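You operate a simulated robot arm through the tools that you are given. There is no shell and no other tool.

You run a simulated robot arm. Do the job below in one go: nothing can be reset, and whatever is moved stays where it is left.

Task
Mill the funnel's granules into the catch tray at the board's speed.
Fine: tray under the outlet, start the mill before the green gate opens, spill nothing; stop once it runs clear and switch off; leave the gate open.

The check looks at the end state, three seconds after you hand in, the way a careful person would. Anything else that was tipped, shoved, dropped, spilled or broken makes it a failure.

Robot
A 7-joint arm with a two-finger parallel gripper, fixed in place. Base frame: the origin is at the foot of the arm, x ahead of it, y to its left, z up. Lengths are in cm, angles in degrees, forces in N, time in s.
It reaches about 92.6 cm from its shoulder. Its first joint turns from -115.0 to 115.0 degrees. Payload 3.91 kg.
The tool frame sits at the grasp point between the pads (the TCP): z along the fingers, y along the line on which they close. The tips reach 3 cm beyond it. The gripper opens to 11 cm. The fingers are 2 cm wide and 1 cm thick; the gripper's body (4.8 by 11.2 cm) begins 5.5 cm behind the TCP.
Orientation is told as [roll, pitch, yaw] about the base's x, y, z axes, in that order, counted from this pose: with the fingers straight down and closing along the base's y, the tool's x points along the base's -x, its y along +y and its z along -z.

Tools
- The arm moves only by the tool send_rows. Its argument "plan" is a list of rows, each a list of 7 numbers: the shift along the base's x, y, z in cm, then the turn, a rotation vector about the base's x, y, z in degrees, then the opening, from 0 (shut) to 1 (fully open). In form: [[dx, dy, dz, ax, ay, az, grip], ...]. A call has 1 to 20 rows; each row is the pose to reach, as a shift and turn from the pose commanded when the call began. A row lasts 0.2 s, in which the tool goes at most 5 cm and 8.6 degrees; a call with a longer step from one row to the next is refused whole, and so is a gripper value outside its range. A pose out of reach is approached as far as the arm can. The call stops where the force on the tool passes 90 N (or 10 N more than at its start, if that is more) or the arm is blocked; 0.2 s more then pass. Each finger travels about 15.3 cm/s and halts on what it meets, pressing with about 40 N; the grip force reading is that of the motor and also rises with nothing between the fingers. The clock runs only during rows and for 0.2 s after the last one: add rows that repeat a pose to give the fingers time. The reply holds the time, the measured pose of the TCP, the force on the tool along the base axes, the opening and the grip force, in the units named above and with some noise, with the torque about the TCP (base axes, N m) and any sound that the robot's microphone picked up.
- Cameras (640 x 400 px; columns grow to the right, rows downward): "scene" is fixed at [5.01, -64.86, 163.06]; the picture's right is [-1.00, -0.05, 0.00], its down [-0.05, 0.98, -0.19] and it looks along [0.01, -0.19, -0.98] (base axes); focal length 214 px, centre (320, 200). "wrist" rides on the gripper at [7.2, 1.7, -10.3] in the tool frame; the picture's right is [-0.23, 0.97, 0.00], its down [-0.76, -0.18, -0.62] and it looks along [-0.61, -0.14, 0.78] (tool axes); focal length 222 px, centre (320, 200). There is no depth. A picture from a camera that has moved, and an enlarged one, comes with that camera's place and axes in the base frame and with its lens.
- get_image(camera): a new picture of that camera. It takes no simulated time.
- raise_lower(by): slides the trunk up (or, below 0, down) by that many cm; the arm rides with it, the base frame stays. It gives what a move gives, with no picture.
- close_up(camera, box): a new picture of the part [left, top, right, bottom] of that camera's present view, enlarged. It takes no simulated time.
- sign_off(): hands the job in; it is judged then, once.

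Places have to be worked out from the pictures, the camera data and where the tool is seen. Open the gripper and draw the arm clear of the work before you hand the job in, unless the task says otherwise.

The tools are called after ">>>" as a command line: name --pt "numbers of a row" for each row, then --argument value for the rest, lists and objects as JSON in quotes. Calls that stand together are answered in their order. send_rows: Moves the arm, as the interface text tells. Its arguments: {"type":"object","properties":{"plan":{"type":"array","items":{"type":"array","items":{"type":"number"}}}},"required":["plan"]} The other tools are called the same way: raise_lower (by) slides the trunk up or down; get_image (camera) takes a picture; close_up (camera, box) takes an enlarged picture of a part of a camera's view; sign_off () hands the job in.

At the start:

```text
time_s: 0.0
eef_pos: [17.49, -52.66, 145.3]
tool_rot: [0.0, 0.1, -0.1]
ft_force: [-1.4, -0.1, 0.7]
ft_torque: [-0.01, -0.02, 0.0]
width: 11.01
finger_force: 0.0
trunk travel left (down, up): [-92.5, 6.5]
```

scene: 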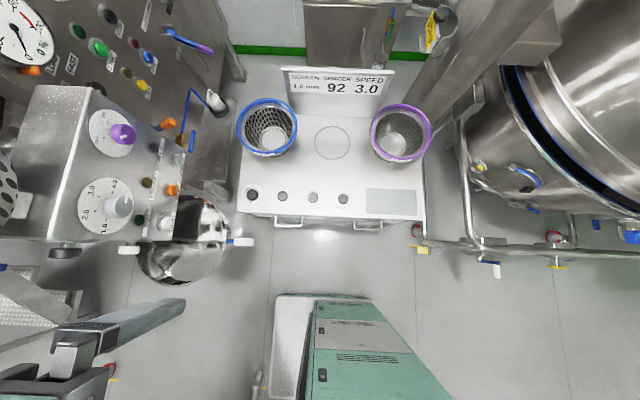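
wrist: 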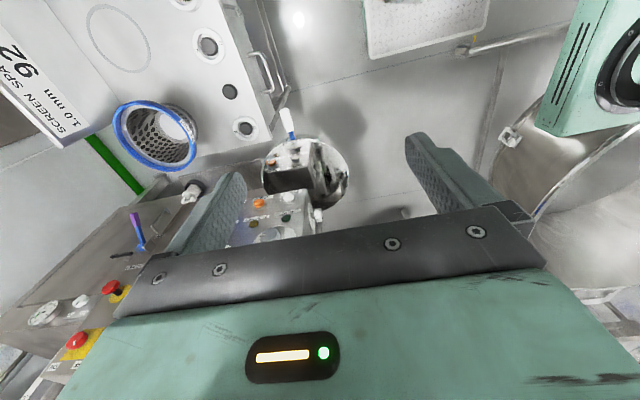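

The scene shows a control box with dials on the left, a board reading "SCREEN SPACER SPEED, 1.0 mm 92 3.0", and two screen baskets. I'll enlarge parts of the scene to understand the setup before moving.

>>> close_up --camera "scene" --box '[0, 60, 260, 290]'

>>> close_up --camera "scene" --box '[220, 50, 440, 250]'

>>> close_up --camera "scene" --box '[0, 230, 260, 400]'

>>> close_up --camera "scene" --box '[0, 0, 260, 120]'

>>> close_up --camera "wrist" --box '[180, 80, 440, 260]'

```text
1.74 times, centred on (130, 175) of scene
camera zoom: at [5.01, -64.86, 163.06], right [-1.0, -0.05, 0.0], down [-0.05, 0.98, -0.19], along [0.01, -0.19, -0.98], focal length 373 px, centre (650, 244)
```

zoom: 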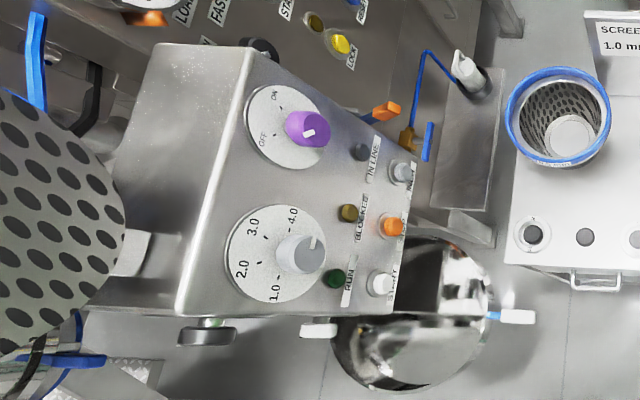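

```text
2.00 times, centred on (330, 150) of scene
camera zoom: at [5.01, -64.86, 163.06], right [-1.0, -0.05, 0.0], down [-0.05, 0.98, -0.19], along [0.01, -0.19, -0.98], focal length 429 px, centre (300, 300)
```

zoom: 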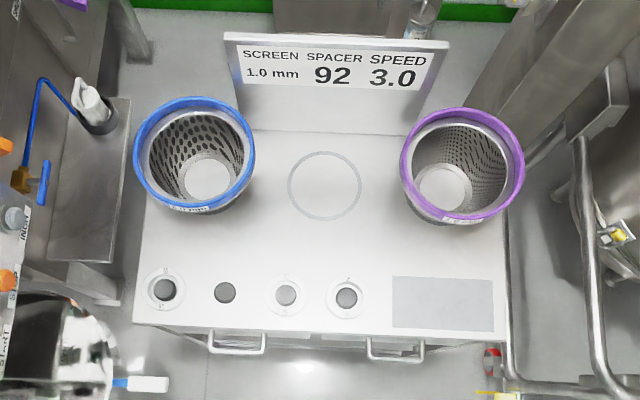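

```text
2.35 times, centred on (130, 315) of scene
camera zoom: at [5.01, -64.86, 163.06], right [-1.0, -0.05, 0.0], down [-0.05, 0.98, -0.19], along [0.01, -0.19, -0.98], focal length 505 px, centre (767, -71)
```

zoom: 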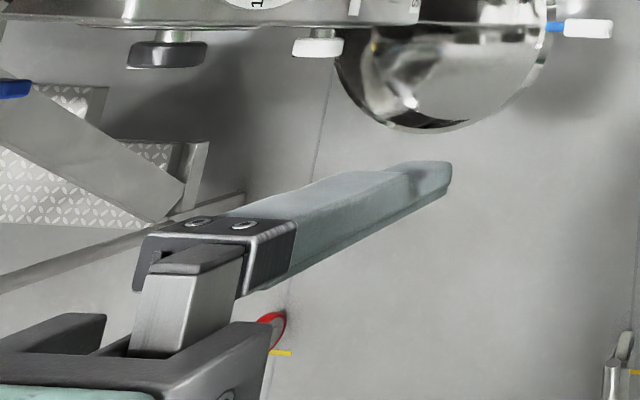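

```text
2.46 times, centred on (130, 60) of scene
camera zoom: at [5.01, -64.86, 163.06], right [-1.0, -0.05, 0.0], down [-0.05, 0.98, -0.19], along [0.01, -0.19, -0.98], focal length 528 px, centre (788, 545)
```

zoom: 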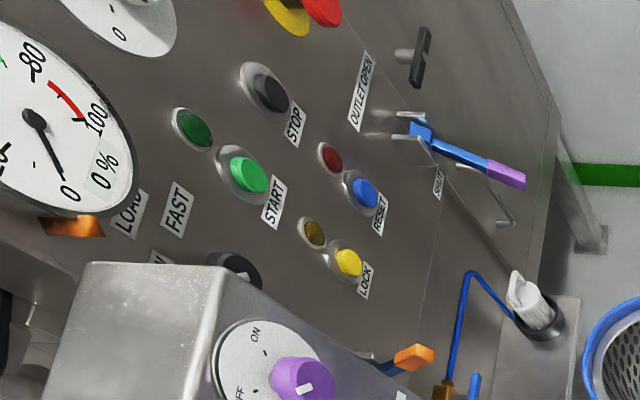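

```text
2.22 times, centred on (310, 170) of wrist
camera zoom: at [10.24, -51.06, 155.84], right [0.23, 0.97, 0.0], down [0.76, -0.18, 0.62], along [0.61, -0.14, -0.78], focal length 494 px, centre (342, 267)
```

zoom: 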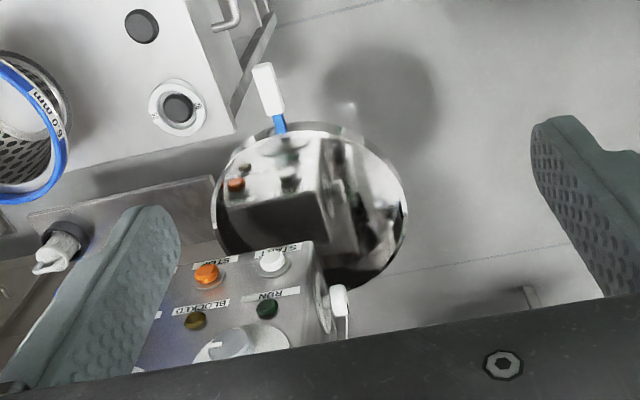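

Triangulating from both views, the speed dial on the box is near (43, -70, 123), and the table with the baskets is at about z≈100, y≈-92. I'll turn the wrist camera, staying high and clear, to see the rest of the mill.

>>> send_rows --pt "0 0 0 0 -8 0 1" --pt "0 0 0 0 -16 0 1" --pt "0 0 0 0 -24 0 1" --pt "0 0 0 0 -30 0 1"

>>> get_image --camera "wrist"

```text
time_s: 1.0
eef_pos: [17.57, -52.62, 145.42]
tool_rot: [0.0, -30.0, 0.0]
ft_force: [-0.4, 0.3, -0.3]
ft_torque: [-0.01, 0.01, 0.01]
width: 10.98
finger_force: 0.1
trunk travel left (down, up): [-92.5, 6.5]
```

```text
taken
camera wrist: at [6.1, -51.04, 150.76], right [0.2, 0.97, 0.11], down [0.35, -0.18, 0.92], along [0.92, -0.14, -0.37], focal length 222 px, centre (320, 200)
```

wrist: 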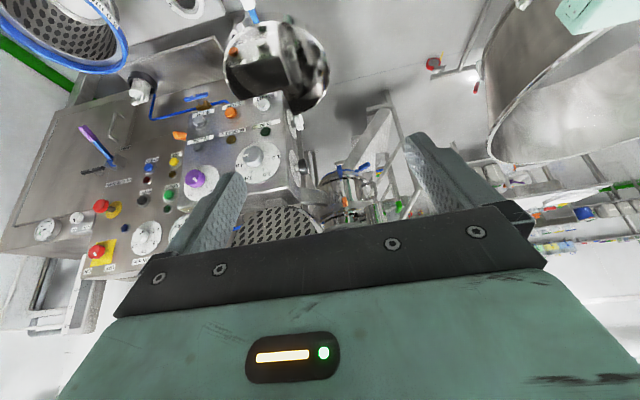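

The wrist image is upside-down (its down is base up). I'll enlarge the mill area in this view.

>>> close_up --camera "wrist" --box '[160, 0, 420, 160]'

>>> close_up --camera "wrist" --box '[220, 130, 420, 240]'

>>> close_up --camera "wrist" --box '[0, 0, 200, 120]'

>>> close_up --camera "wrist" --box '[0, 80, 240, 280]'

```text
2.46 times, centred on (290, 80) of wrist
camera zoom: at [6.1, -51.04, 150.76], right [0.2, 0.97, 0.11], down [0.35, -0.18, 0.92], along [0.92, -0.14, -0.37], focal length 547 px, centre (394, 495)
```

zoom: 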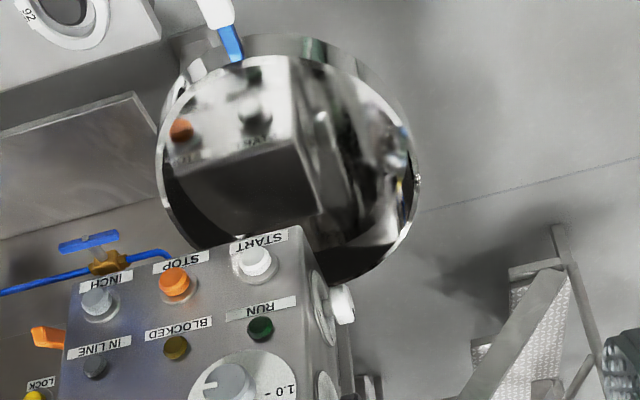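

```text
3.20 times, centred on (320, 185) of wrist
camera zoom: at [6.1, -51.04, 150.76], right [0.2, 0.97, 0.11], down [0.35, -0.18, 0.92], along [0.92, -0.14, -0.37], focal length 711 px, centre (320, 248)
```

zoom: 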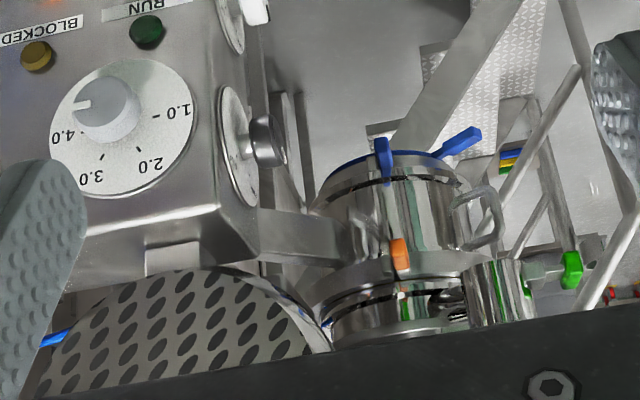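

```text
3.20 times, centred on (100, 60) of wrist
camera zoom: at [6.1, -51.04, 150.76], right [0.2, 0.97, 0.11], down [0.35, -0.18, 0.92], along [0.92, -0.14, -0.37], focal length 711 px, centre (1024, 648)
```

zoom: 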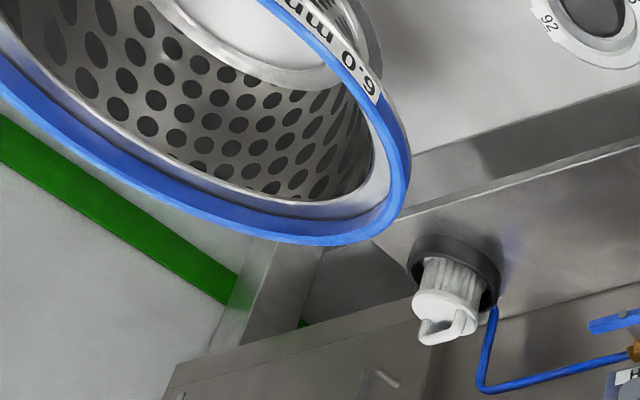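

```text
2.00 times, centred on (120, 180) of wrist
camera zoom: at [6.1, -51.04, 150.76], right [0.2, 0.97, 0.11], down [0.35, -0.18, 0.92], along [0.92, -0.14, -0.37], focal length 444 px, centre (720, 240)
```

zoom: 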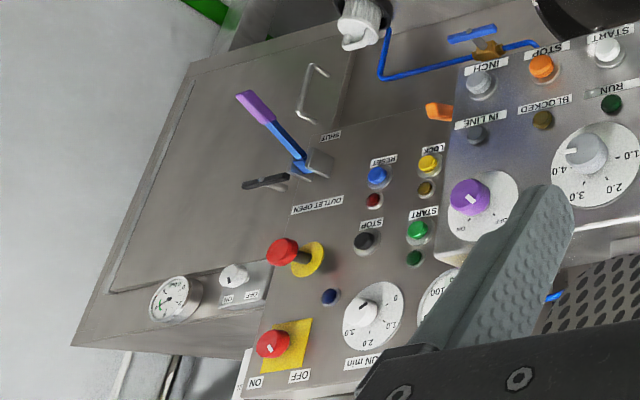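

The mill seems to be beyond the control box: a chamber with blue clamps, a green handle and a perforated funnel grate. I'll move the camera higher and toward +x/+y and turn it to look across the mill.

>>> send_rows --pt "3 3 1 0 0 -7 1" --pt "6 6 2 0 0 -14 1" --pt "9 9 3 0 0 -21 1" --pt "12 12 4 0 0 -28 1" --pt "15 15 5 0 0 -35 1" --pt "18 17 5 0 0 -42 1" --pt "21 19 5 0 0 -50 1" --pt "24 20 5 0 0 -58 1"

>>> get_image --camera "wrist"

>>> get_image --camera "scene"

```text
time_s: 2.8
eef_pos: [47.48, -34.44, 143.09]
tool_rot: [-0.8, -29.9, -56.4]
ft_force: [1.0, 1.5, -0.8]
ft_torque: [-0.11, 0.02, -0.09]
width: 11.0
finger_force: 0.1
out of reach, approached as far as the arm can: row 4, 5, 6, 7, 8
trunk travel left (down, up): [-92.5, 6.5]
```

```text
taken
camera wrist: at [42.63, -23.97, 148.56], right [0.92, 0.37, 0.1], down [0.05, -0.38, 0.92], along [0.38, -0.85, -0.37], focal length 222 px, centre (320, 200)
```

wrist: 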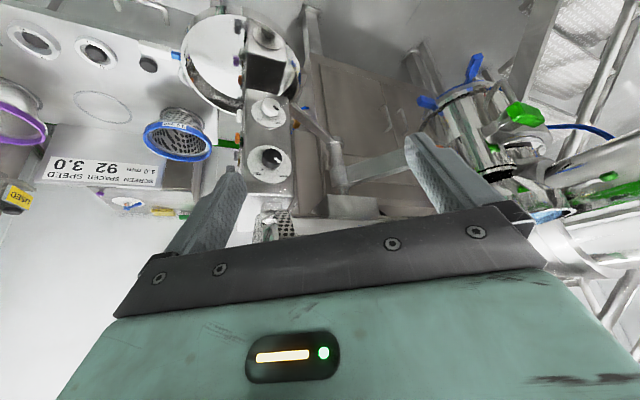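

```text
taken
```

scene: 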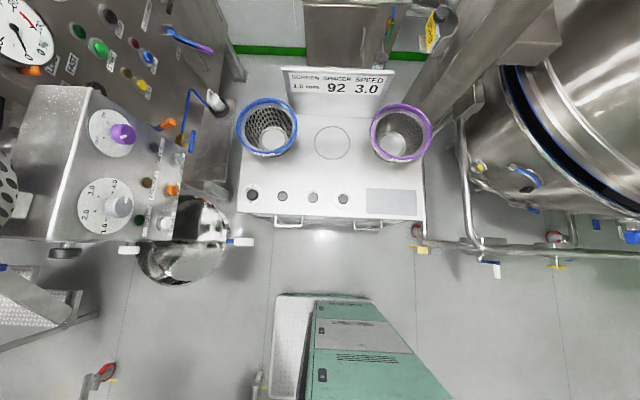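

The view now shows the side of the control box with a blade-like stack, the round bowl at its foot, and blue/green fittings on the right. I'll enlarge these areas.

>>> close_up --camera "wrist" --box '[140, 0, 340, 125]'

>>> close_up --camera "wrist" --box '[220, 90, 420, 215]'

>>> close_up --camera "wrist" --box '[400, 0, 640, 240]'

>>> close_up --camera "wrist" --box '[0, 0, 240, 220]'

>>> close_up --camera "scene" --box '[0, 80, 260, 290]'

>>> close_up --camera "scene" --box '[0, 130, 130, 220]'

```text
3.20 times, centred on (240, 62) of wrist
camera zoom: at [42.63, -23.97, 148.56], right [0.92, 0.37, 0.1], down [0.05, -0.38, 0.92], along [0.38, -0.85, -0.37], focal length 711 px, centre (576, 640)
```

zoom: 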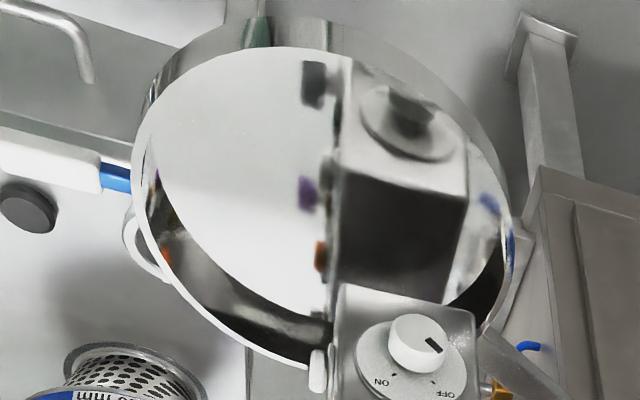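

```text
3.20 times, centred on (320, 152) of wrist
camera zoom: at [42.63, -23.97, 148.56], right [0.92, 0.37, 0.1], down [0.05, -0.38, 0.92], along [0.38, -0.85, -0.37], focal length 711 px, centre (320, 352)
```

zoom: 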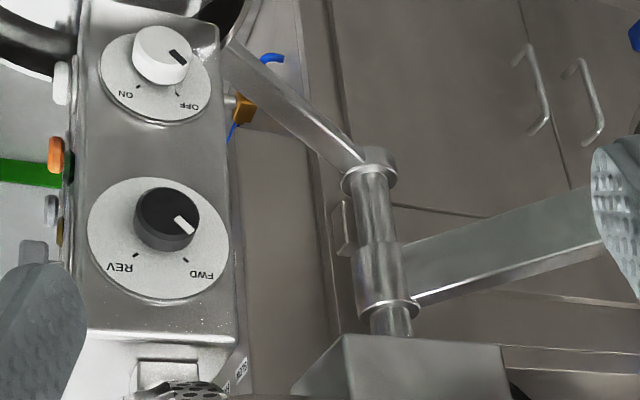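

```text
1.67 times, centred on (520, 120) of wrist
camera zoom: at [42.63, -23.97, 148.56], right [0.92, 0.37, 0.1], down [0.05, -0.38, 0.92], along [0.38, -0.85, -0.37], focal length 370 px, centre (-13, 333)
```

zoom: 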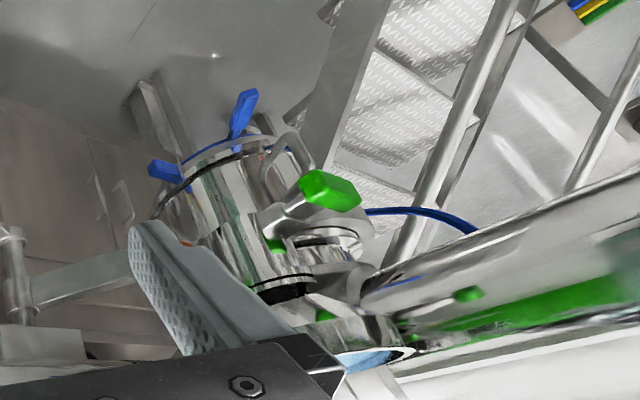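

```text
1.82 times, centred on (120, 110) of wrist
camera zoom: at [42.63, -23.97, 148.56], right [0.92, 0.37, 0.1], down [0.05, -0.38, 0.92], along [0.38, -0.85, -0.37], focal length 404 px, centre (684, 364)
```

zoom: 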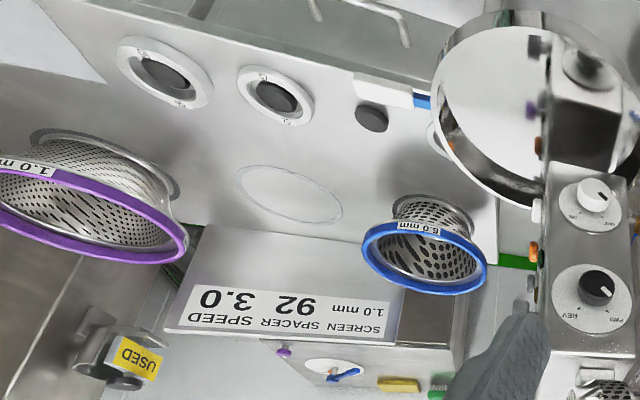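

```text
1.90 times, centred on (130, 185) of scene
camera zoom: at [5.01, -64.86, 163.06], right [-1.0, -0.05, 0.0], down [-0.05, 0.98, -0.19], along [0.01, -0.19, -0.98], focal length 408 px, centre (682, 229)
```

zoom: 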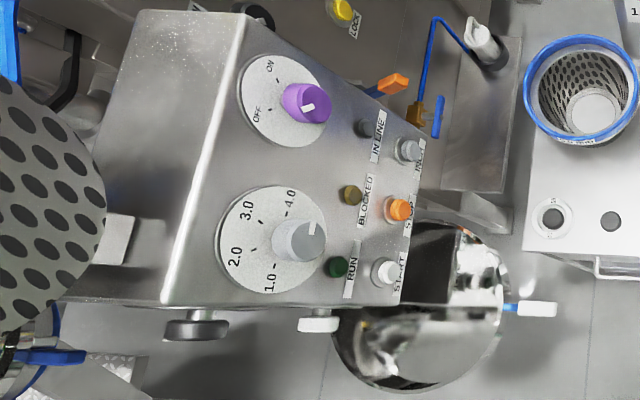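

```text
4.44 times, centred on (65, 175) of scene
camera zoom: at [5.01, -64.86, 163.06], right [-1.0, -0.05, 0.0], down [-0.05, 0.98, -0.19], along [0.01, -0.19, -0.98], focal length 953 px, centre (1453, 311)
```

zoom: 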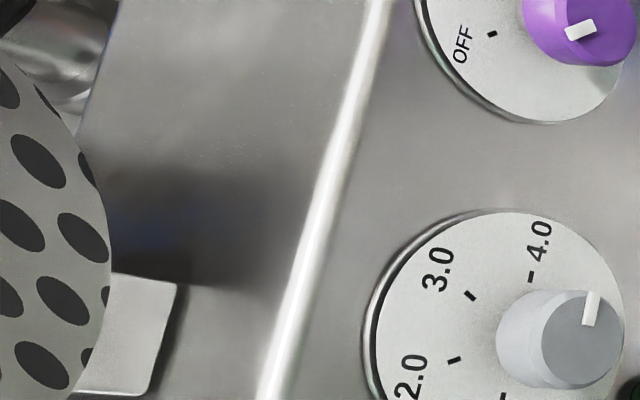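

The green handle triangulates to about (83, -36, 127), beside a chamber with blue clamps; the shiny round tray sits near (43.7, -62.5, 100) on a swing arm from a post. I'll turn the camera to look straight along +x at that chamber.

>>> send_rows --pt "-1 -1 -1 0 0 7 1" --pt "-2 -2 -2 0 0 14 1" --pt "-3 -3 -3 0 0 21 1" --pt "-4 -4 -4 0 0 28 1" --pt "-5 -5 -5 0 0 35 1" --pt "-6 -6 -5 0 0 42 1" --pt "-7 -7 -5 0 0 50 1" --pt "-8 -8 -5 0 0 57 1"

>>> get_image --camera "wrist"

```text
time_s: 4.6
eef_pos: [40.55, -41.73, 138.01]
tool_rot: [-0.5, -29.0, -0.6]
ft_force: [-0.4, -0.2, -0.5]
ft_torque: [0.02, 0.01, -0.03]
width: 11.01
finger_force: 0.1
trunk travel left (down, up): [-92.5, 6.5]
```

```text
taken
camera wrist: at [29.2, -39.96, 143.62], right [0.21, 0.97, 0.1], down [0.36, -0.18, 0.92], along [0.91, -0.16, -0.39], focal length 222 px, centre (320, 200)
```

wrist: 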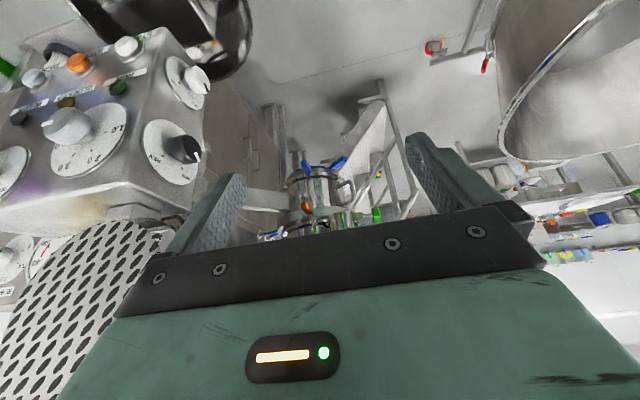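

Commanded pose follows the measured one. I'll pitch the camera further up so the gripper no longer hides the chamber.

>>> send_rows --pt "0 0 0 0 -8 0 1" --pt "0 0 0 0 -16 0 1" --pt "0 0 0 0 -24 0 1"

>>> get_image --camera "wrist"

>>> close_up --camera "wrist" --box '[240, 20, 480, 170]'

>>> close_up --camera "wrist" --box '[0, 0, 240, 170]'

```text
time_s: 5.4
eef_pos: [40.93, -42.18, 137.71]
tool_rot: [0.1, -52.3, -0.9]
ft_force: [0.3, -0.4, 0.7]
ft_torque: [0.01, 0.03, -0.02]
width: 10.98
finger_force: 0.1
trunk travel left (down, up): [-92.5, 6.5]
```

```text
taken
camera wrist: at [28.39, -40.4, 138.38], right [0.15, 0.97, 0.18], down [-0.03, -0.18, 0.98], along [0.99, -0.16, 0.0], focal length 222 px, centre (320, 200)
```

wrist: 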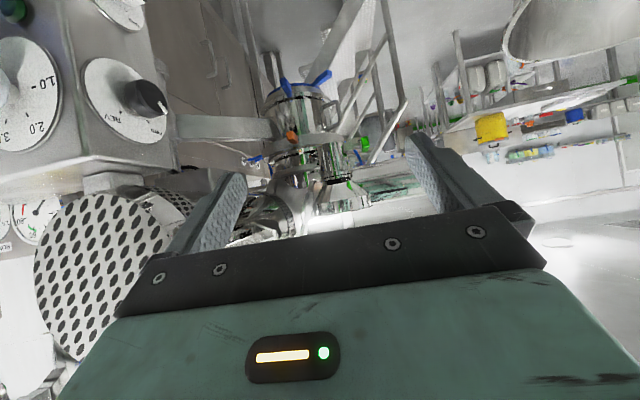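

```text
2.67 times, centred on (360, 95) of wrist
camera zoom: at [28.39, -40.4, 138.38], right [0.15, 0.97, 0.18], down [-0.03, -0.18, 0.98], along [0.99, -0.16, 0.0], focal length 592 px, centre (213, 480)
```

zoom: 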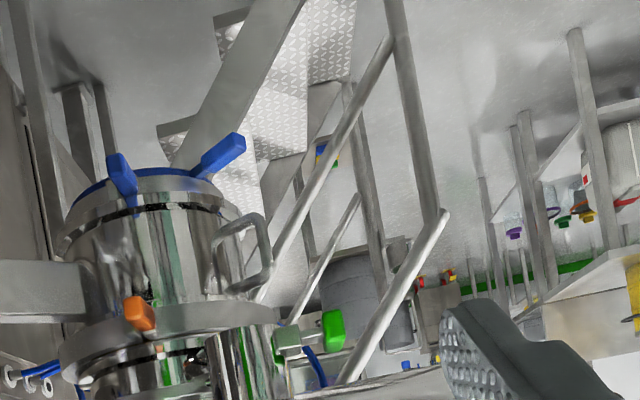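

```text
2.35 times, centred on (120, 85) of wrist
camera zoom: at [28.39, -40.4, 138.38], right [0.15, 0.97, 0.18], down [-0.03, -0.18, 0.98], along [0.99, -0.16, 0.0], focal length 523 px, centre (791, 471)
```

zoom: 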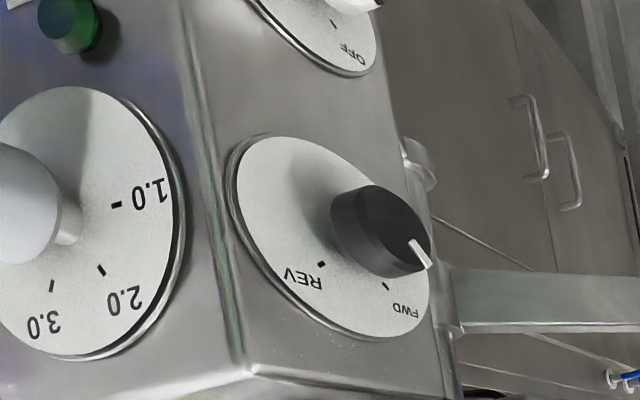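

The mill hangs on a bar from a post near (70, -72), with its bottom flange carrying blue clamps. I'll go back and over to view the control panel squarely.

>>> send_rows --pt "-3 -3 2 0 5 0 1" --pt "-6 -6 4 0 10 0 1" --pt "-9 -9 5 0 15 0 1" --pt "-12 -12 6 0 20 0 1" --pt "-15 -15 7 0 22 0 1" --pt "-17 -18 7 0 22 0 1" --pt "-19 -21 7 0 22 0 1" --pt "-20 -25 7 0 22 0 1" --pt "-20 -29 7 0 22 0 1"

>>> get_image --camera "wrist"

>>> close_up --camera "wrist" --box '[260, 20, 460, 180]'

```text
time_s: 7.4
eef_pos: [22.36, -58.32, 147.11]
tool_rot: [0.1, -32.1, -1.1]
ft_force: [-0.3, -0.1, 0.3]
ft_torque: [0.0, -0.03, 0.01]
width: 11.0
finger_force: 0.0
out of reach, approached as far as the arm can: row 6, 7, 8, 9
trunk travel left (down, up): [-92.5, 6.5]
```

```text
taken
camera wrist: at [10.72, -56.51, 152.11], right [0.21, 0.97, 0.12], down [0.31, -0.18, 0.93], along [0.93, -0.16, -0.34], focal length 222 px, centre (320, 200)
```

wrist: 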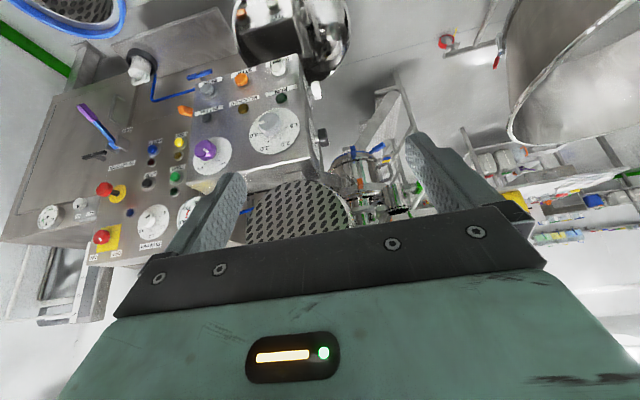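

```text
2.50 times, centred on (360, 100) of wrist
camera zoom: at [10.72, -56.51, 152.11], right [0.21, 0.97, 0.12], down [0.31, -0.18, 0.93], along [0.93, -0.16, -0.34], focal length 555 px, centre (220, 450)
```

zoom: 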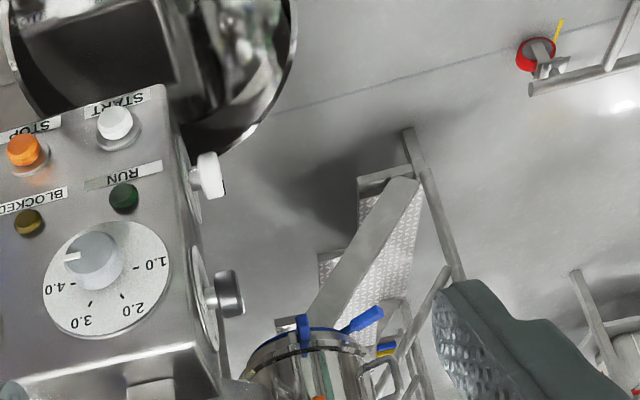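

The trunk/arm limits reach up here. I'll enlarge the panel parts from this pose.

>>> close_up --camera "wrist" --box '[180, 50, 330, 190]'

>>> close_up --camera "wrist" --box '[20, 40, 240, 260]'

>>> close_up --camera "wrist" --box '[220, 150, 440, 240]'

>>> close_up --camera "wrist" --box '[420, 0, 640, 260]'

```text
2.86 times, centred on (255, 120) of wrist
camera zoom: at [10.72, -56.51, 152.11], right [0.21, 0.97, 0.12], down [0.31, -0.18, 0.93], along [0.93, -0.16, -0.34], focal length 635 px, centre (506, 429)
```

zoom: 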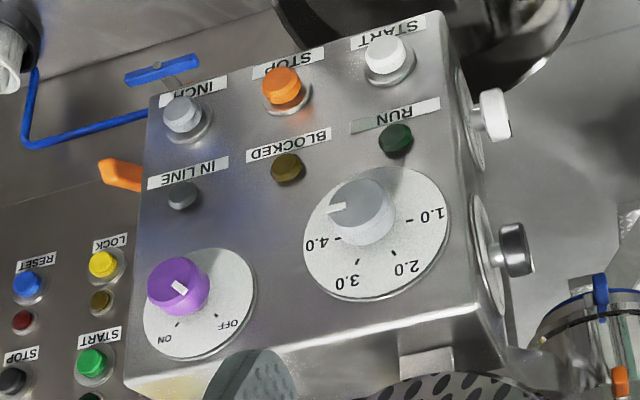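

```text
1.82 times, centred on (130, 150) of wrist
camera zoom: at [10.72, -56.51, 152.11], right [0.21, 0.97, 0.12], down [0.31, -0.18, 0.93], along [0.93, -0.16, -0.34], focal length 404 px, centre (666, 291)
```

zoom: 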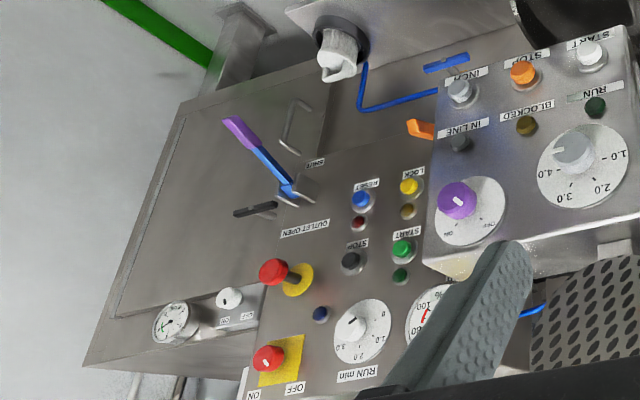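

```text
2.91 times, centred on (330, 195) of wrist
camera zoom: at [10.72, -56.51, 152.11], right [0.21, 0.97, 0.12], down [0.31, -0.18, 0.93], along [0.93, -0.16, -0.34], focal length 646 px, centre (291, 214)
```

zoom: 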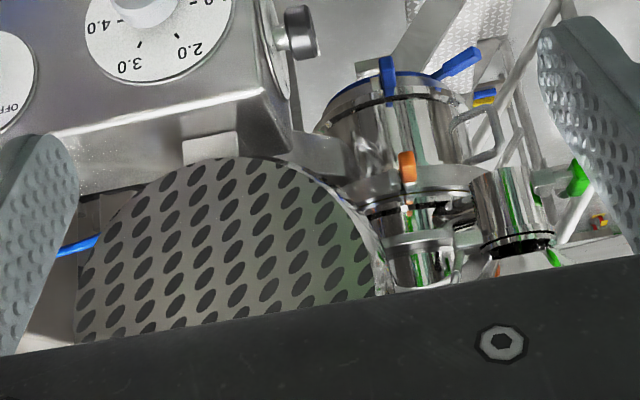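

```text
1.54 times, centred on (530, 130) of wrist
camera zoom: at [10.72, -56.51, 152.11], right [0.21, 0.97, 0.12], down [0.31, -0.18, 0.93], along [0.93, -0.16, -0.34], focal length 342 px, centre (-3, 308)
```

zoom: 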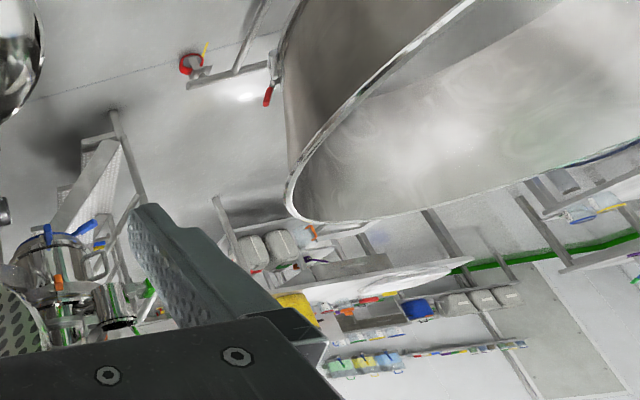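

The front panel holds a purple ON/OFF knob, a grey speed knob (now past 4.0), and INCH/STOP/START buttons; the side has white ON/OFF and black REV/FWD knobs. I'll zoom harder on knob pointers from both cameras.

>>> close_up --camera "wrist" --box '[185, 130, 245, 180]'

>>> close_up --camera "scene" --box '[80, 100, 145, 165]'

>>> close_up --camera "scene" --box '[70, 165, 140, 245]'

>>> close_up --camera "wrist" --box '[300, 60, 350, 160]'

>>> close_up --camera "scene" --box '[40, 80, 200, 180]'

```text
8.00 times, centred on (215, 155) of wrist
camera zoom: at [10.72, -56.51, 152.11], right [0.21, 0.97, 0.12], down [0.31, -0.18, 0.93], along [0.93, -0.16, -0.34], focal length 1777 px, centre (1160, 560)
```

zoom: 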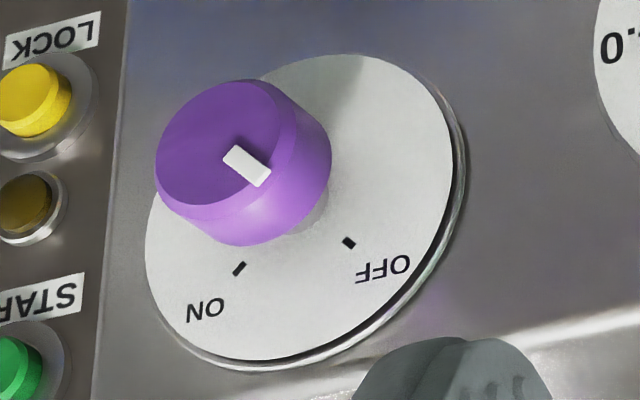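

```text
6.15 times, centred on (112, 132) of scene
camera zoom: at [5.01, -64.86, 163.06], right [-1.0, -0.05, 0.0], down [-0.05, 0.98, -0.19], along [0.01, -0.19, -0.98], focal length 1320 px, centre (1597, 615)
```

zoom: 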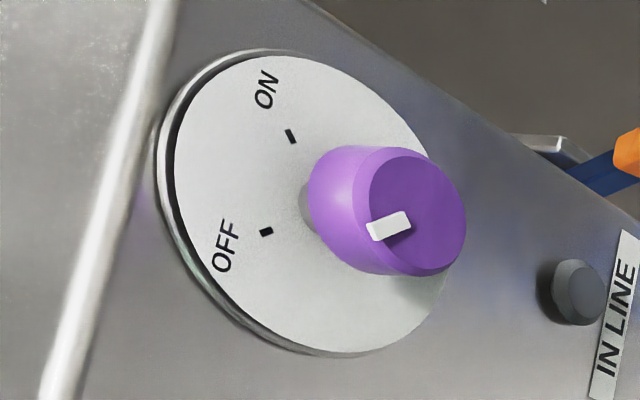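

```text
5.00 times, centred on (105, 205) of scene
camera zoom: at [5.01, -64.86, 163.06], right [-1.0, -0.05, 0.0], down [-0.05, 0.98, -0.19], along [0.01, -0.19, -0.98], focal length 1072 px, centre (1395, 175)
```

zoom: 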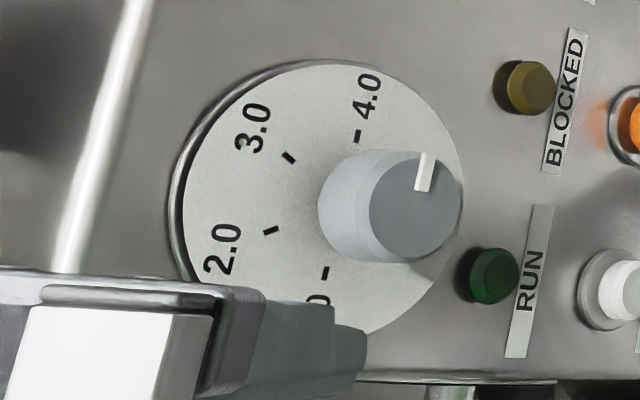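

```text
4.00 times, centred on (325, 110) of wrist
camera zoom: at [10.72, -56.51, 152.11], right [0.21, 0.97, 0.12], down [0.31, -0.18, 0.93], along [0.93, -0.16, -0.34], focal length 888 px, centre (300, 560)
```

zoom: 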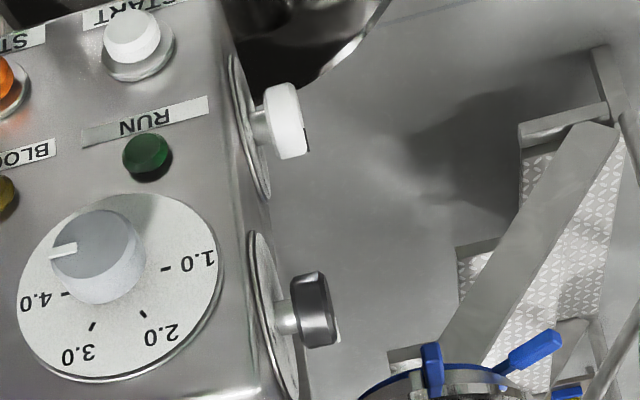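

```text
4.00 times, centred on (120, 130) of scene
camera zoom: at [5.01, -64.86, 163.06], right [-1.0, -0.05, 0.0], down [-0.05, 0.98, -0.19], along [0.01, -0.19, -0.98], focal length 858 px, centre (1120, 480)
```

zoom: 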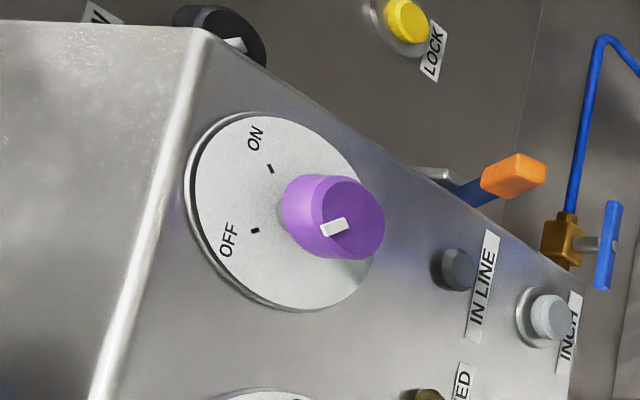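

The purple knob points at OFF, the black one at FWD. Now I want a better look at the mill and funnel, so I raise the trunk to its top and move the camera toward them.

>>> raise_lower --by 6

>>> send_rows --pt "3 3 0 0 0 -3 1" --pt "6 6 0 0 0 -6 1" --pt "9 9 0 0 0 -9 1" --pt "12 12 0 0 0 -12 1" --pt "15 15 0 0 0 -15 1" --pt "18 18 0 0 0 -18 1" --pt "21 21 0 0 0 -21 1" --pt "24 24 0 0 0 -24 1" --pt "27 27 0 0 0 -27 1"

>>> get_image --camera "wrist"

```text
time_s: 8.4
eef_pos: [22.38, -58.38, 153.1]
tool_rot: [-0.1, -32.0, -1.2]
ft_force: [0.5, 0.0, -0.4]
ft_torque: [0.03, -0.03, 0.01]
width: 11.01
finger_force: 0.2
trunk travel left (down, up): [-98.5, 0.5]
```

```text
time_s: 10.4
eef_pos: [49.19, -31.34, 152.86]
tool_rot: [0.1, -32.2, -28.2]
ft_force: [-0.2, -0.1, 0.2]
ft_torque: [0.0, 0.0, 0.0]
width: 11.01
finger_force: 0.1
trunk travel left (down, up): [-98.5, 0.5]
```

```text
taken
camera wrist: at [39.8, -24.4, 157.88], right [0.63, 0.77, 0.12], down [0.19, -0.31, 0.93], along [0.75, -0.56, -0.34], focal length 222 px, centre (320, 200)
```

wrist: 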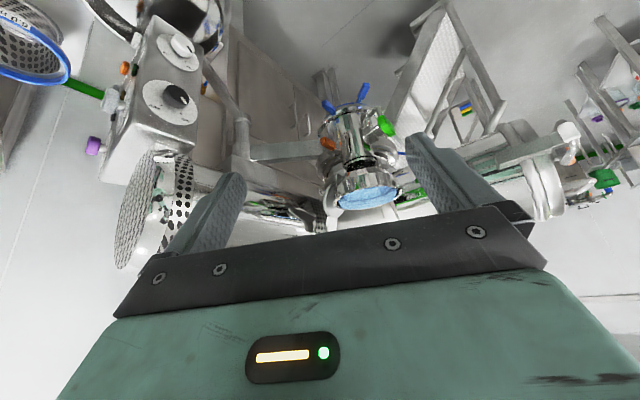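

The funnel is visible with blue granules on top, and the green handle is just below it. I'll enlarge it.

>>> close_up --camera "wrist" --box '[290, 70, 450, 220]'

>>> close_up --camera "wrist" --box '[90, 0, 340, 240]'

>>> close_up --camera "wrist" --box '[380, 0, 640, 240]'

```text
2.67 times, centred on (370, 145) of wrist
camera zoom: at [39.8, -24.4, 157.88], right [0.63, 0.77, 0.12], down [0.19, -0.31, 0.93], along [0.75, -0.56, -0.34], focal length 592 px, centre (187, 347)
```

zoom: 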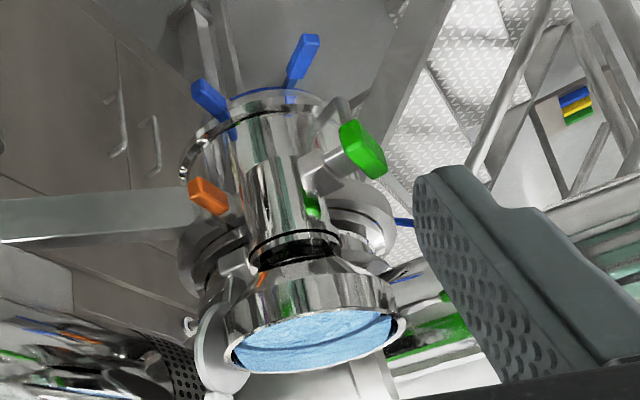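

```text
1.67 times, centred on (215, 120) of wrist
camera zoom: at [39.8, -24.4, 157.88], right [0.63, 0.77, 0.12], down [0.19, -0.31, 0.93], along [0.75, -0.56, -0.34], focal length 370 px, centre (495, 333)
```

zoom: 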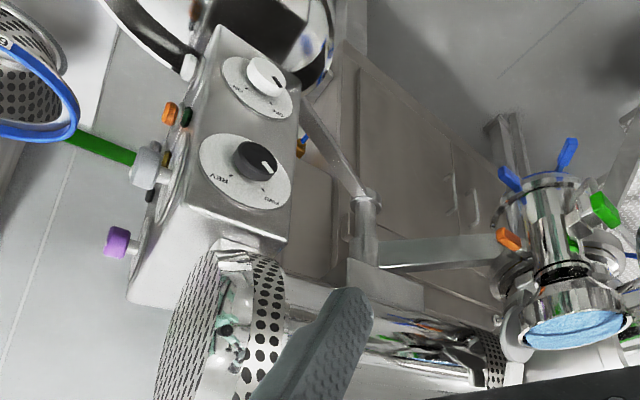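

```text
1.67 times, centred on (510, 120) of wrist
camera zoom: at [39.8, -24.4, 157.88], right [0.63, 0.77, 0.12], down [0.19, -0.31, 0.93], along [0.75, -0.56, -0.34], focal length 370 px, centre (3, 333)
```

zoom: 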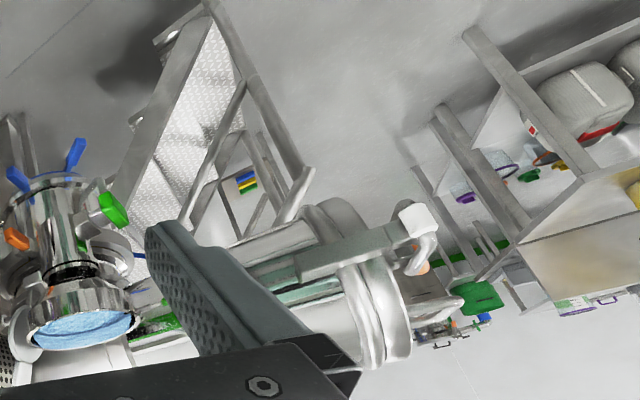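

The funnel's tube triangulates to about (83, -44) and its green gate handle to (83, -36, 127); the blue-flanged chamber seems to sit further back near (100, -52). I'll lower the trunk and look at them from lower down to confirm.

>>> raise_lower --by -28

>>> send_rows --pt "0 0 0 0 0 8 1" --pt "0 0 0 0 0 16 1" --pt "0 0 0 0 0 24 1"

>>> send_rows --pt "0 0 0 0 -8 0 1" --pt "0 0 0 0 -16 0 1" --pt "0 0 0 0 -24 0 1" --pt "0 0 0 0 -28 0 1"

>>> get_image --camera "wrist"

```text
time_s: 13.2
eef_pos: [49.26, -31.35, 124.88]
tool_rot: [0.0, -32.0, -28.1]
ft_force: [-0.3, -0.7, 0.6]
ft_torque: [0.01, 0.02, 0.01]
width: 11.01
finger_force: 0.1
trunk travel left (down, up): [-70.5, 28.5]
```

```text
time_s: 14.0
eef_pos: [49.37, -31.41, 124.85]
tool_rot: [-0.2, -32.0, -4.0]
ft_force: [0.1, -0.1, 0.0]
ft_torque: [-0.01, 0.01, -0.03]
width: 10.97
finger_force: 0.0
trunk travel left (down, up): [-70.5, 28.5]
```

```text
time_s: 15.0
eef_pos: [49.24, -31.31, 124.92]
tool_rot: [3.8, -59.9, -6.8]
ft_force: [-0.9, 0.1, 0.8]
ft_torque: [0.01, 0.03, 0.01]
width: 10.99
finger_force: 0.1
trunk travel left (down, up): [-70.5, 28.5]
```

```text
taken
camera wrist: at [36.87, -28.9, 123.88], right [0.17, 0.96, 0.23], down [-0.17, -0.2, 0.96], along [0.97, -0.21, 0.13], focal length 222 px, centre (320, 200)
```

wrist: 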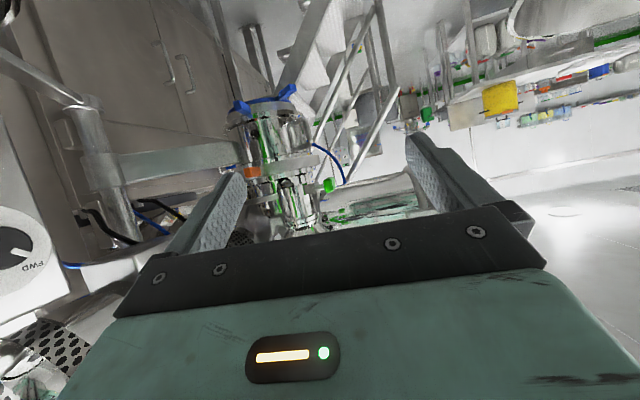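

>>> close_up --camera "wrist" --box '[200, 60, 400, 240]'

>>> close_up --camera "wrist" --box '[0, 0, 240, 220]'

```text
2.22 times, centred on (300, 150) of wrist
camera zoom: at [36.87, -28.9, 123.88], right [0.17, 0.96, 0.23], down [-0.17, -0.2, 0.96], along [0.97, -0.21, 0.13], focal length 494 px, centre (364, 311)
```

zoom: 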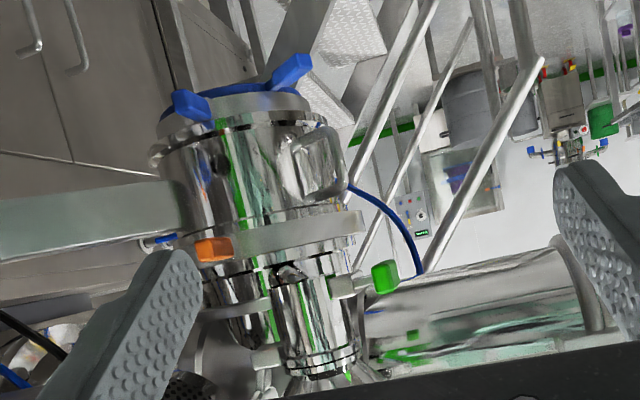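

```text
1.82 times, centred on (120, 110) of wrist
camera zoom: at [36.87, -28.9, 123.88], right [0.17, 0.96, 0.23], down [-0.17, -0.2, 0.96], along [0.97, -0.21, 0.13], focal length 404 px, centre (684, 364)
```

zoom: 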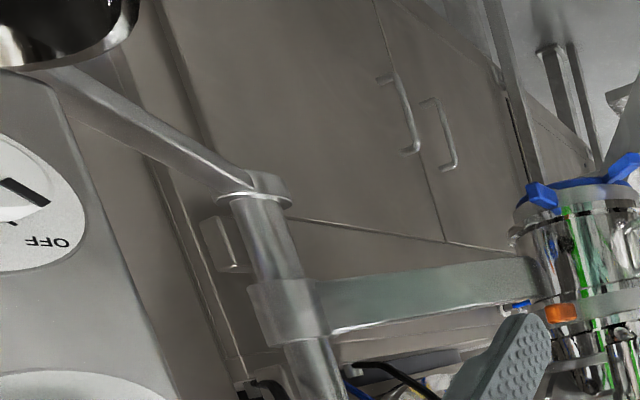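

The chamber hangs with a lid at z≈120 and blue bottom flange at z≈101; the gate tube is at (83, -44). To pin down x-positions I'll view it sideways from the +y side.

>>> send_rows --pt "0 4 0 0 0 -7 1" --pt "0 8 0 0 0 -14 1" --pt "0 12 0 0 0 -21 1" --pt "2 15 0 0 0 -28 1" --pt "5 18 0 0 0 -35 1" --pt "8 20 0 0 0 -42 1" --pt "11 21 0 0 0 -49 1" --pt "14 22 0 0 0 -56 1" --pt "17 22 0 0 0 -63 1" --pt "20 22 0 0 0 -70 1" --pt "22 22 0 0 0 -76 1"

>>> get_image --camera "wrist"

```text
time_s: 17.4
eef_pos: [71.24, -9.16, 124.82]
tool_rot: [3.8, -59.9, -82.9]
ft_force: [-1.1, 0.5, 0.3]
ft_torque: [0.0, -0.01, 0.04]
width: 11.0
finger_force: 0.0
out of reach, approached as far as the arm can: row 1, 2, 3, 4
trunk travel left (down, up): [-70.5, 28.5]
```

```text
taken
camera wrist: at [70.58, 3.47, 123.98], right [0.97, 0.06, 0.23], down [-0.23, 0.12, 0.96], along [0.03, -0.99, 0.13], focal length 222 px, centre (320, 200)
```

wrist: 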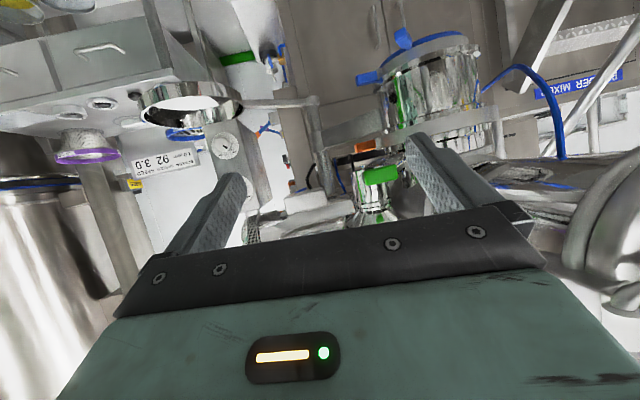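

>>> close_up --camera "wrist" --box '[280, 10, 560, 230]'

>>> close_up --camera "wrist" --box '[100, 30, 420, 240]'

```text
1.82 times, centred on (420, 120) of wrist
camera zoom: at [70.58, 3.47, 123.98], right [0.97, 0.06, 0.23], down [-0.23, 0.12, 0.96], along [0.03, -0.99, 0.13], focal length 404 px, centre (138, 346)
```

zoom: 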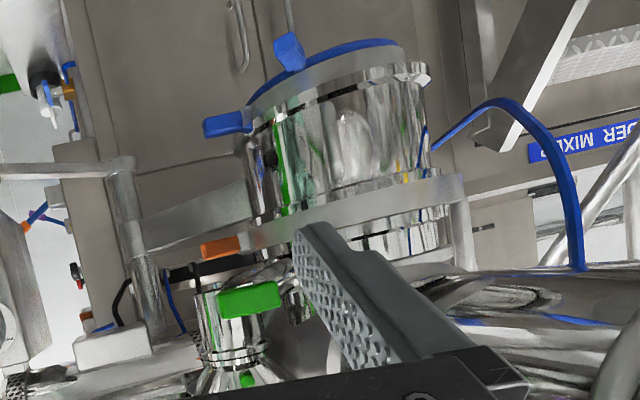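

```text
1.90 times, centred on (260, 135) of wrist
camera zoom: at [70.58, 3.47, 123.98], right [0.97, 0.06, 0.23], down [-0.23, 0.12, 0.96], along [0.03, -0.99, 0.13], focal length 423 px, centre (434, 324)
```

zoom: 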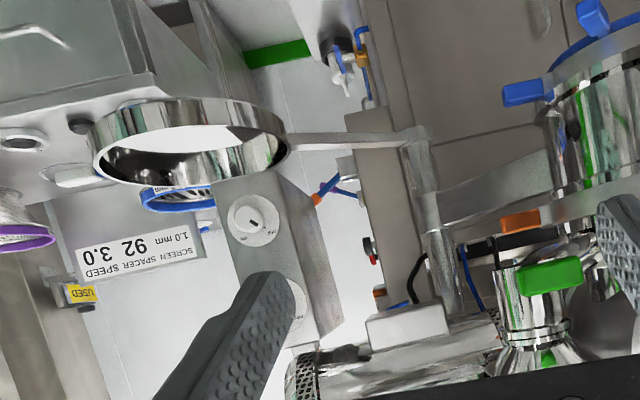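

The tray hangs on a swing arm from the post. The chamber axis triangulates to about (108, -56), lid z≈120, bottom z≈101, while the gate tube is at (83, -44, 130). I'll zoom in on how the tube and the chamber connect.

>>> close_up --camera "wrist" --box '[310, 110, 440, 220]'

>>> close_up --camera "wrist" --box '[120, 60, 340, 230]'

>>> close_up --camera "wrist" --box '[440, 20, 640, 240]'

```text
3.64 times, centred on (375, 165) of wrist
camera zoom: at [70.58, 3.47, 123.98], right [0.97, 0.06, 0.23], down [-0.23, 0.12, 0.96], along [0.03, -0.99, 0.13], focal length 808 px, centre (120, 327)
```

zoom: 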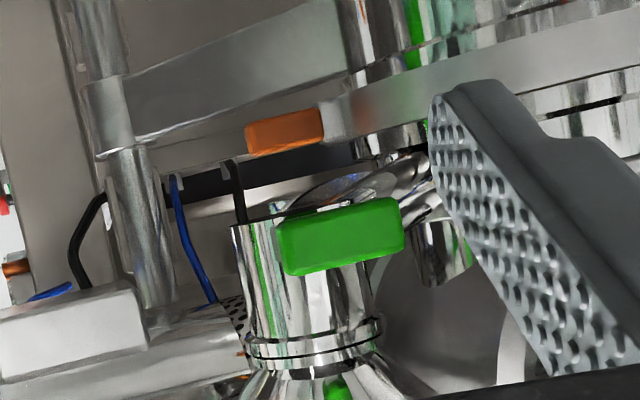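

```text
2.35 times, centred on (230, 145) of wrist
camera zoom: at [70.58, 3.47, 123.98], right [0.97, 0.06, 0.23], down [-0.23, 0.12, 0.96], along [0.03, -0.99, 0.13], focal length 523 px, centre (532, 329)
```

zoom: 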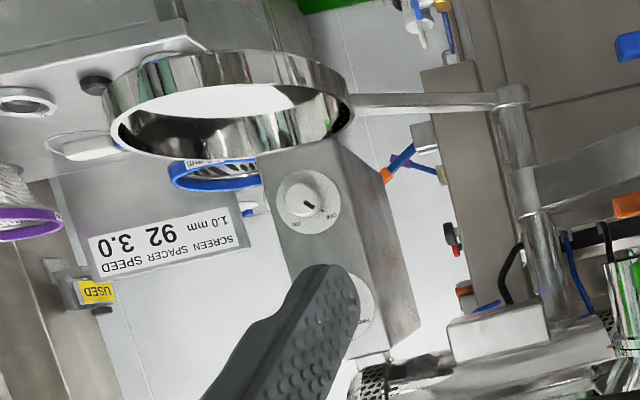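

```text
1.82 times, centred on (540, 130) of wrist
camera zoom: at [70.58, 3.47, 123.98], right [0.97, 0.06, 0.23], down [-0.23, 0.12, 0.96], along [0.03, -0.99, 0.13], focal length 404 px, centre (-80, 327)
```

zoom: 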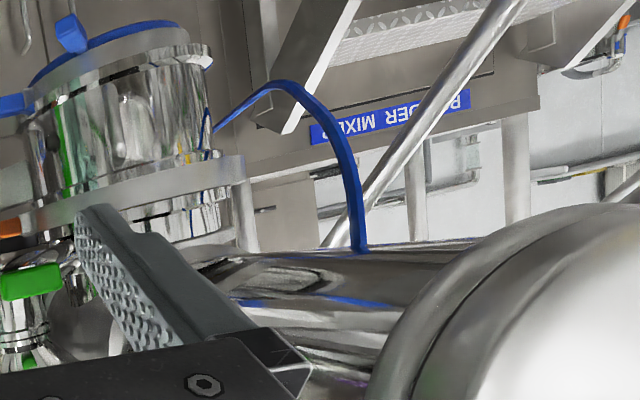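

The post is at about (78.5, -85); tray, gate tube and chamber all lie about 41 cm from it, so the mill head (orange grip at about (87, -54.5, 121)) and tray both look to swing about that post. I'll move +x to see the area between without the finger in the way, which also tests reach.

>>> send_rows --pt "4 0 -2 0 0 0 1" --pt "8 0 -4 0 0 0 1" --pt "11 0 -6 0 0 0 1" --pt "13 0 -8 0 0 0 1"

>>> get_image --camera "wrist"

>>> close_up --camera "wrist" --box '[240, 20, 480, 220]'

```text
time_s: 18.4
eef_pos: [84.39, -9.09, 116.77]
tool_rot: [4.0, -59.9, -83.0]
ft_force: [0.0, 0.4, -0.7]
ft_torque: [-0.04, -0.01, 0.01]
width: 10.98
finger_force: 0.1
trunk travel left (down, up): [-70.5, 28.5]
```

```text
taken
camera wrist: at [83.81, 3.61, 115.87], right [0.97, 0.06, 0.23], down [-0.24, 0.12, 0.96], along [0.03, -0.99, 0.13], focal length 222 px, centre (320, 200)
```

wrist: 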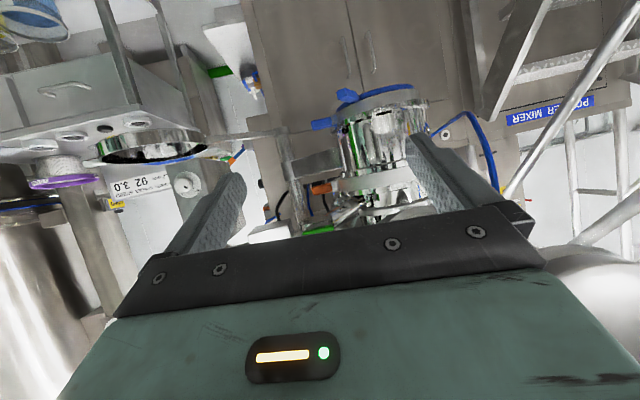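

```text
2.00 times, centred on (360, 120) of wrist
camera zoom: at [83.81, 3.61, 115.87], right [0.97, 0.06, 0.23], down [-0.24, 0.12, 0.96], along [0.03, -0.99, 0.13], focal length 444 px, centre (240, 360)
```

zoom: 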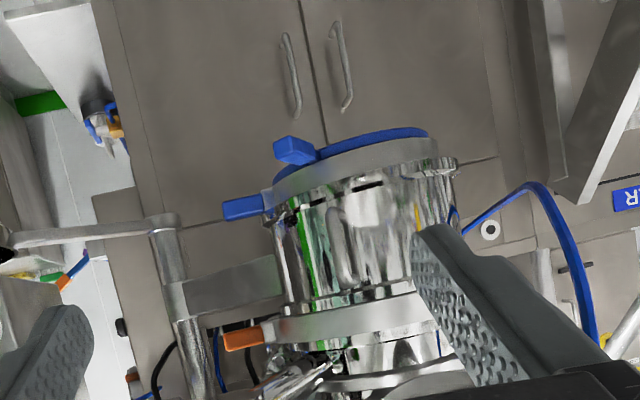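

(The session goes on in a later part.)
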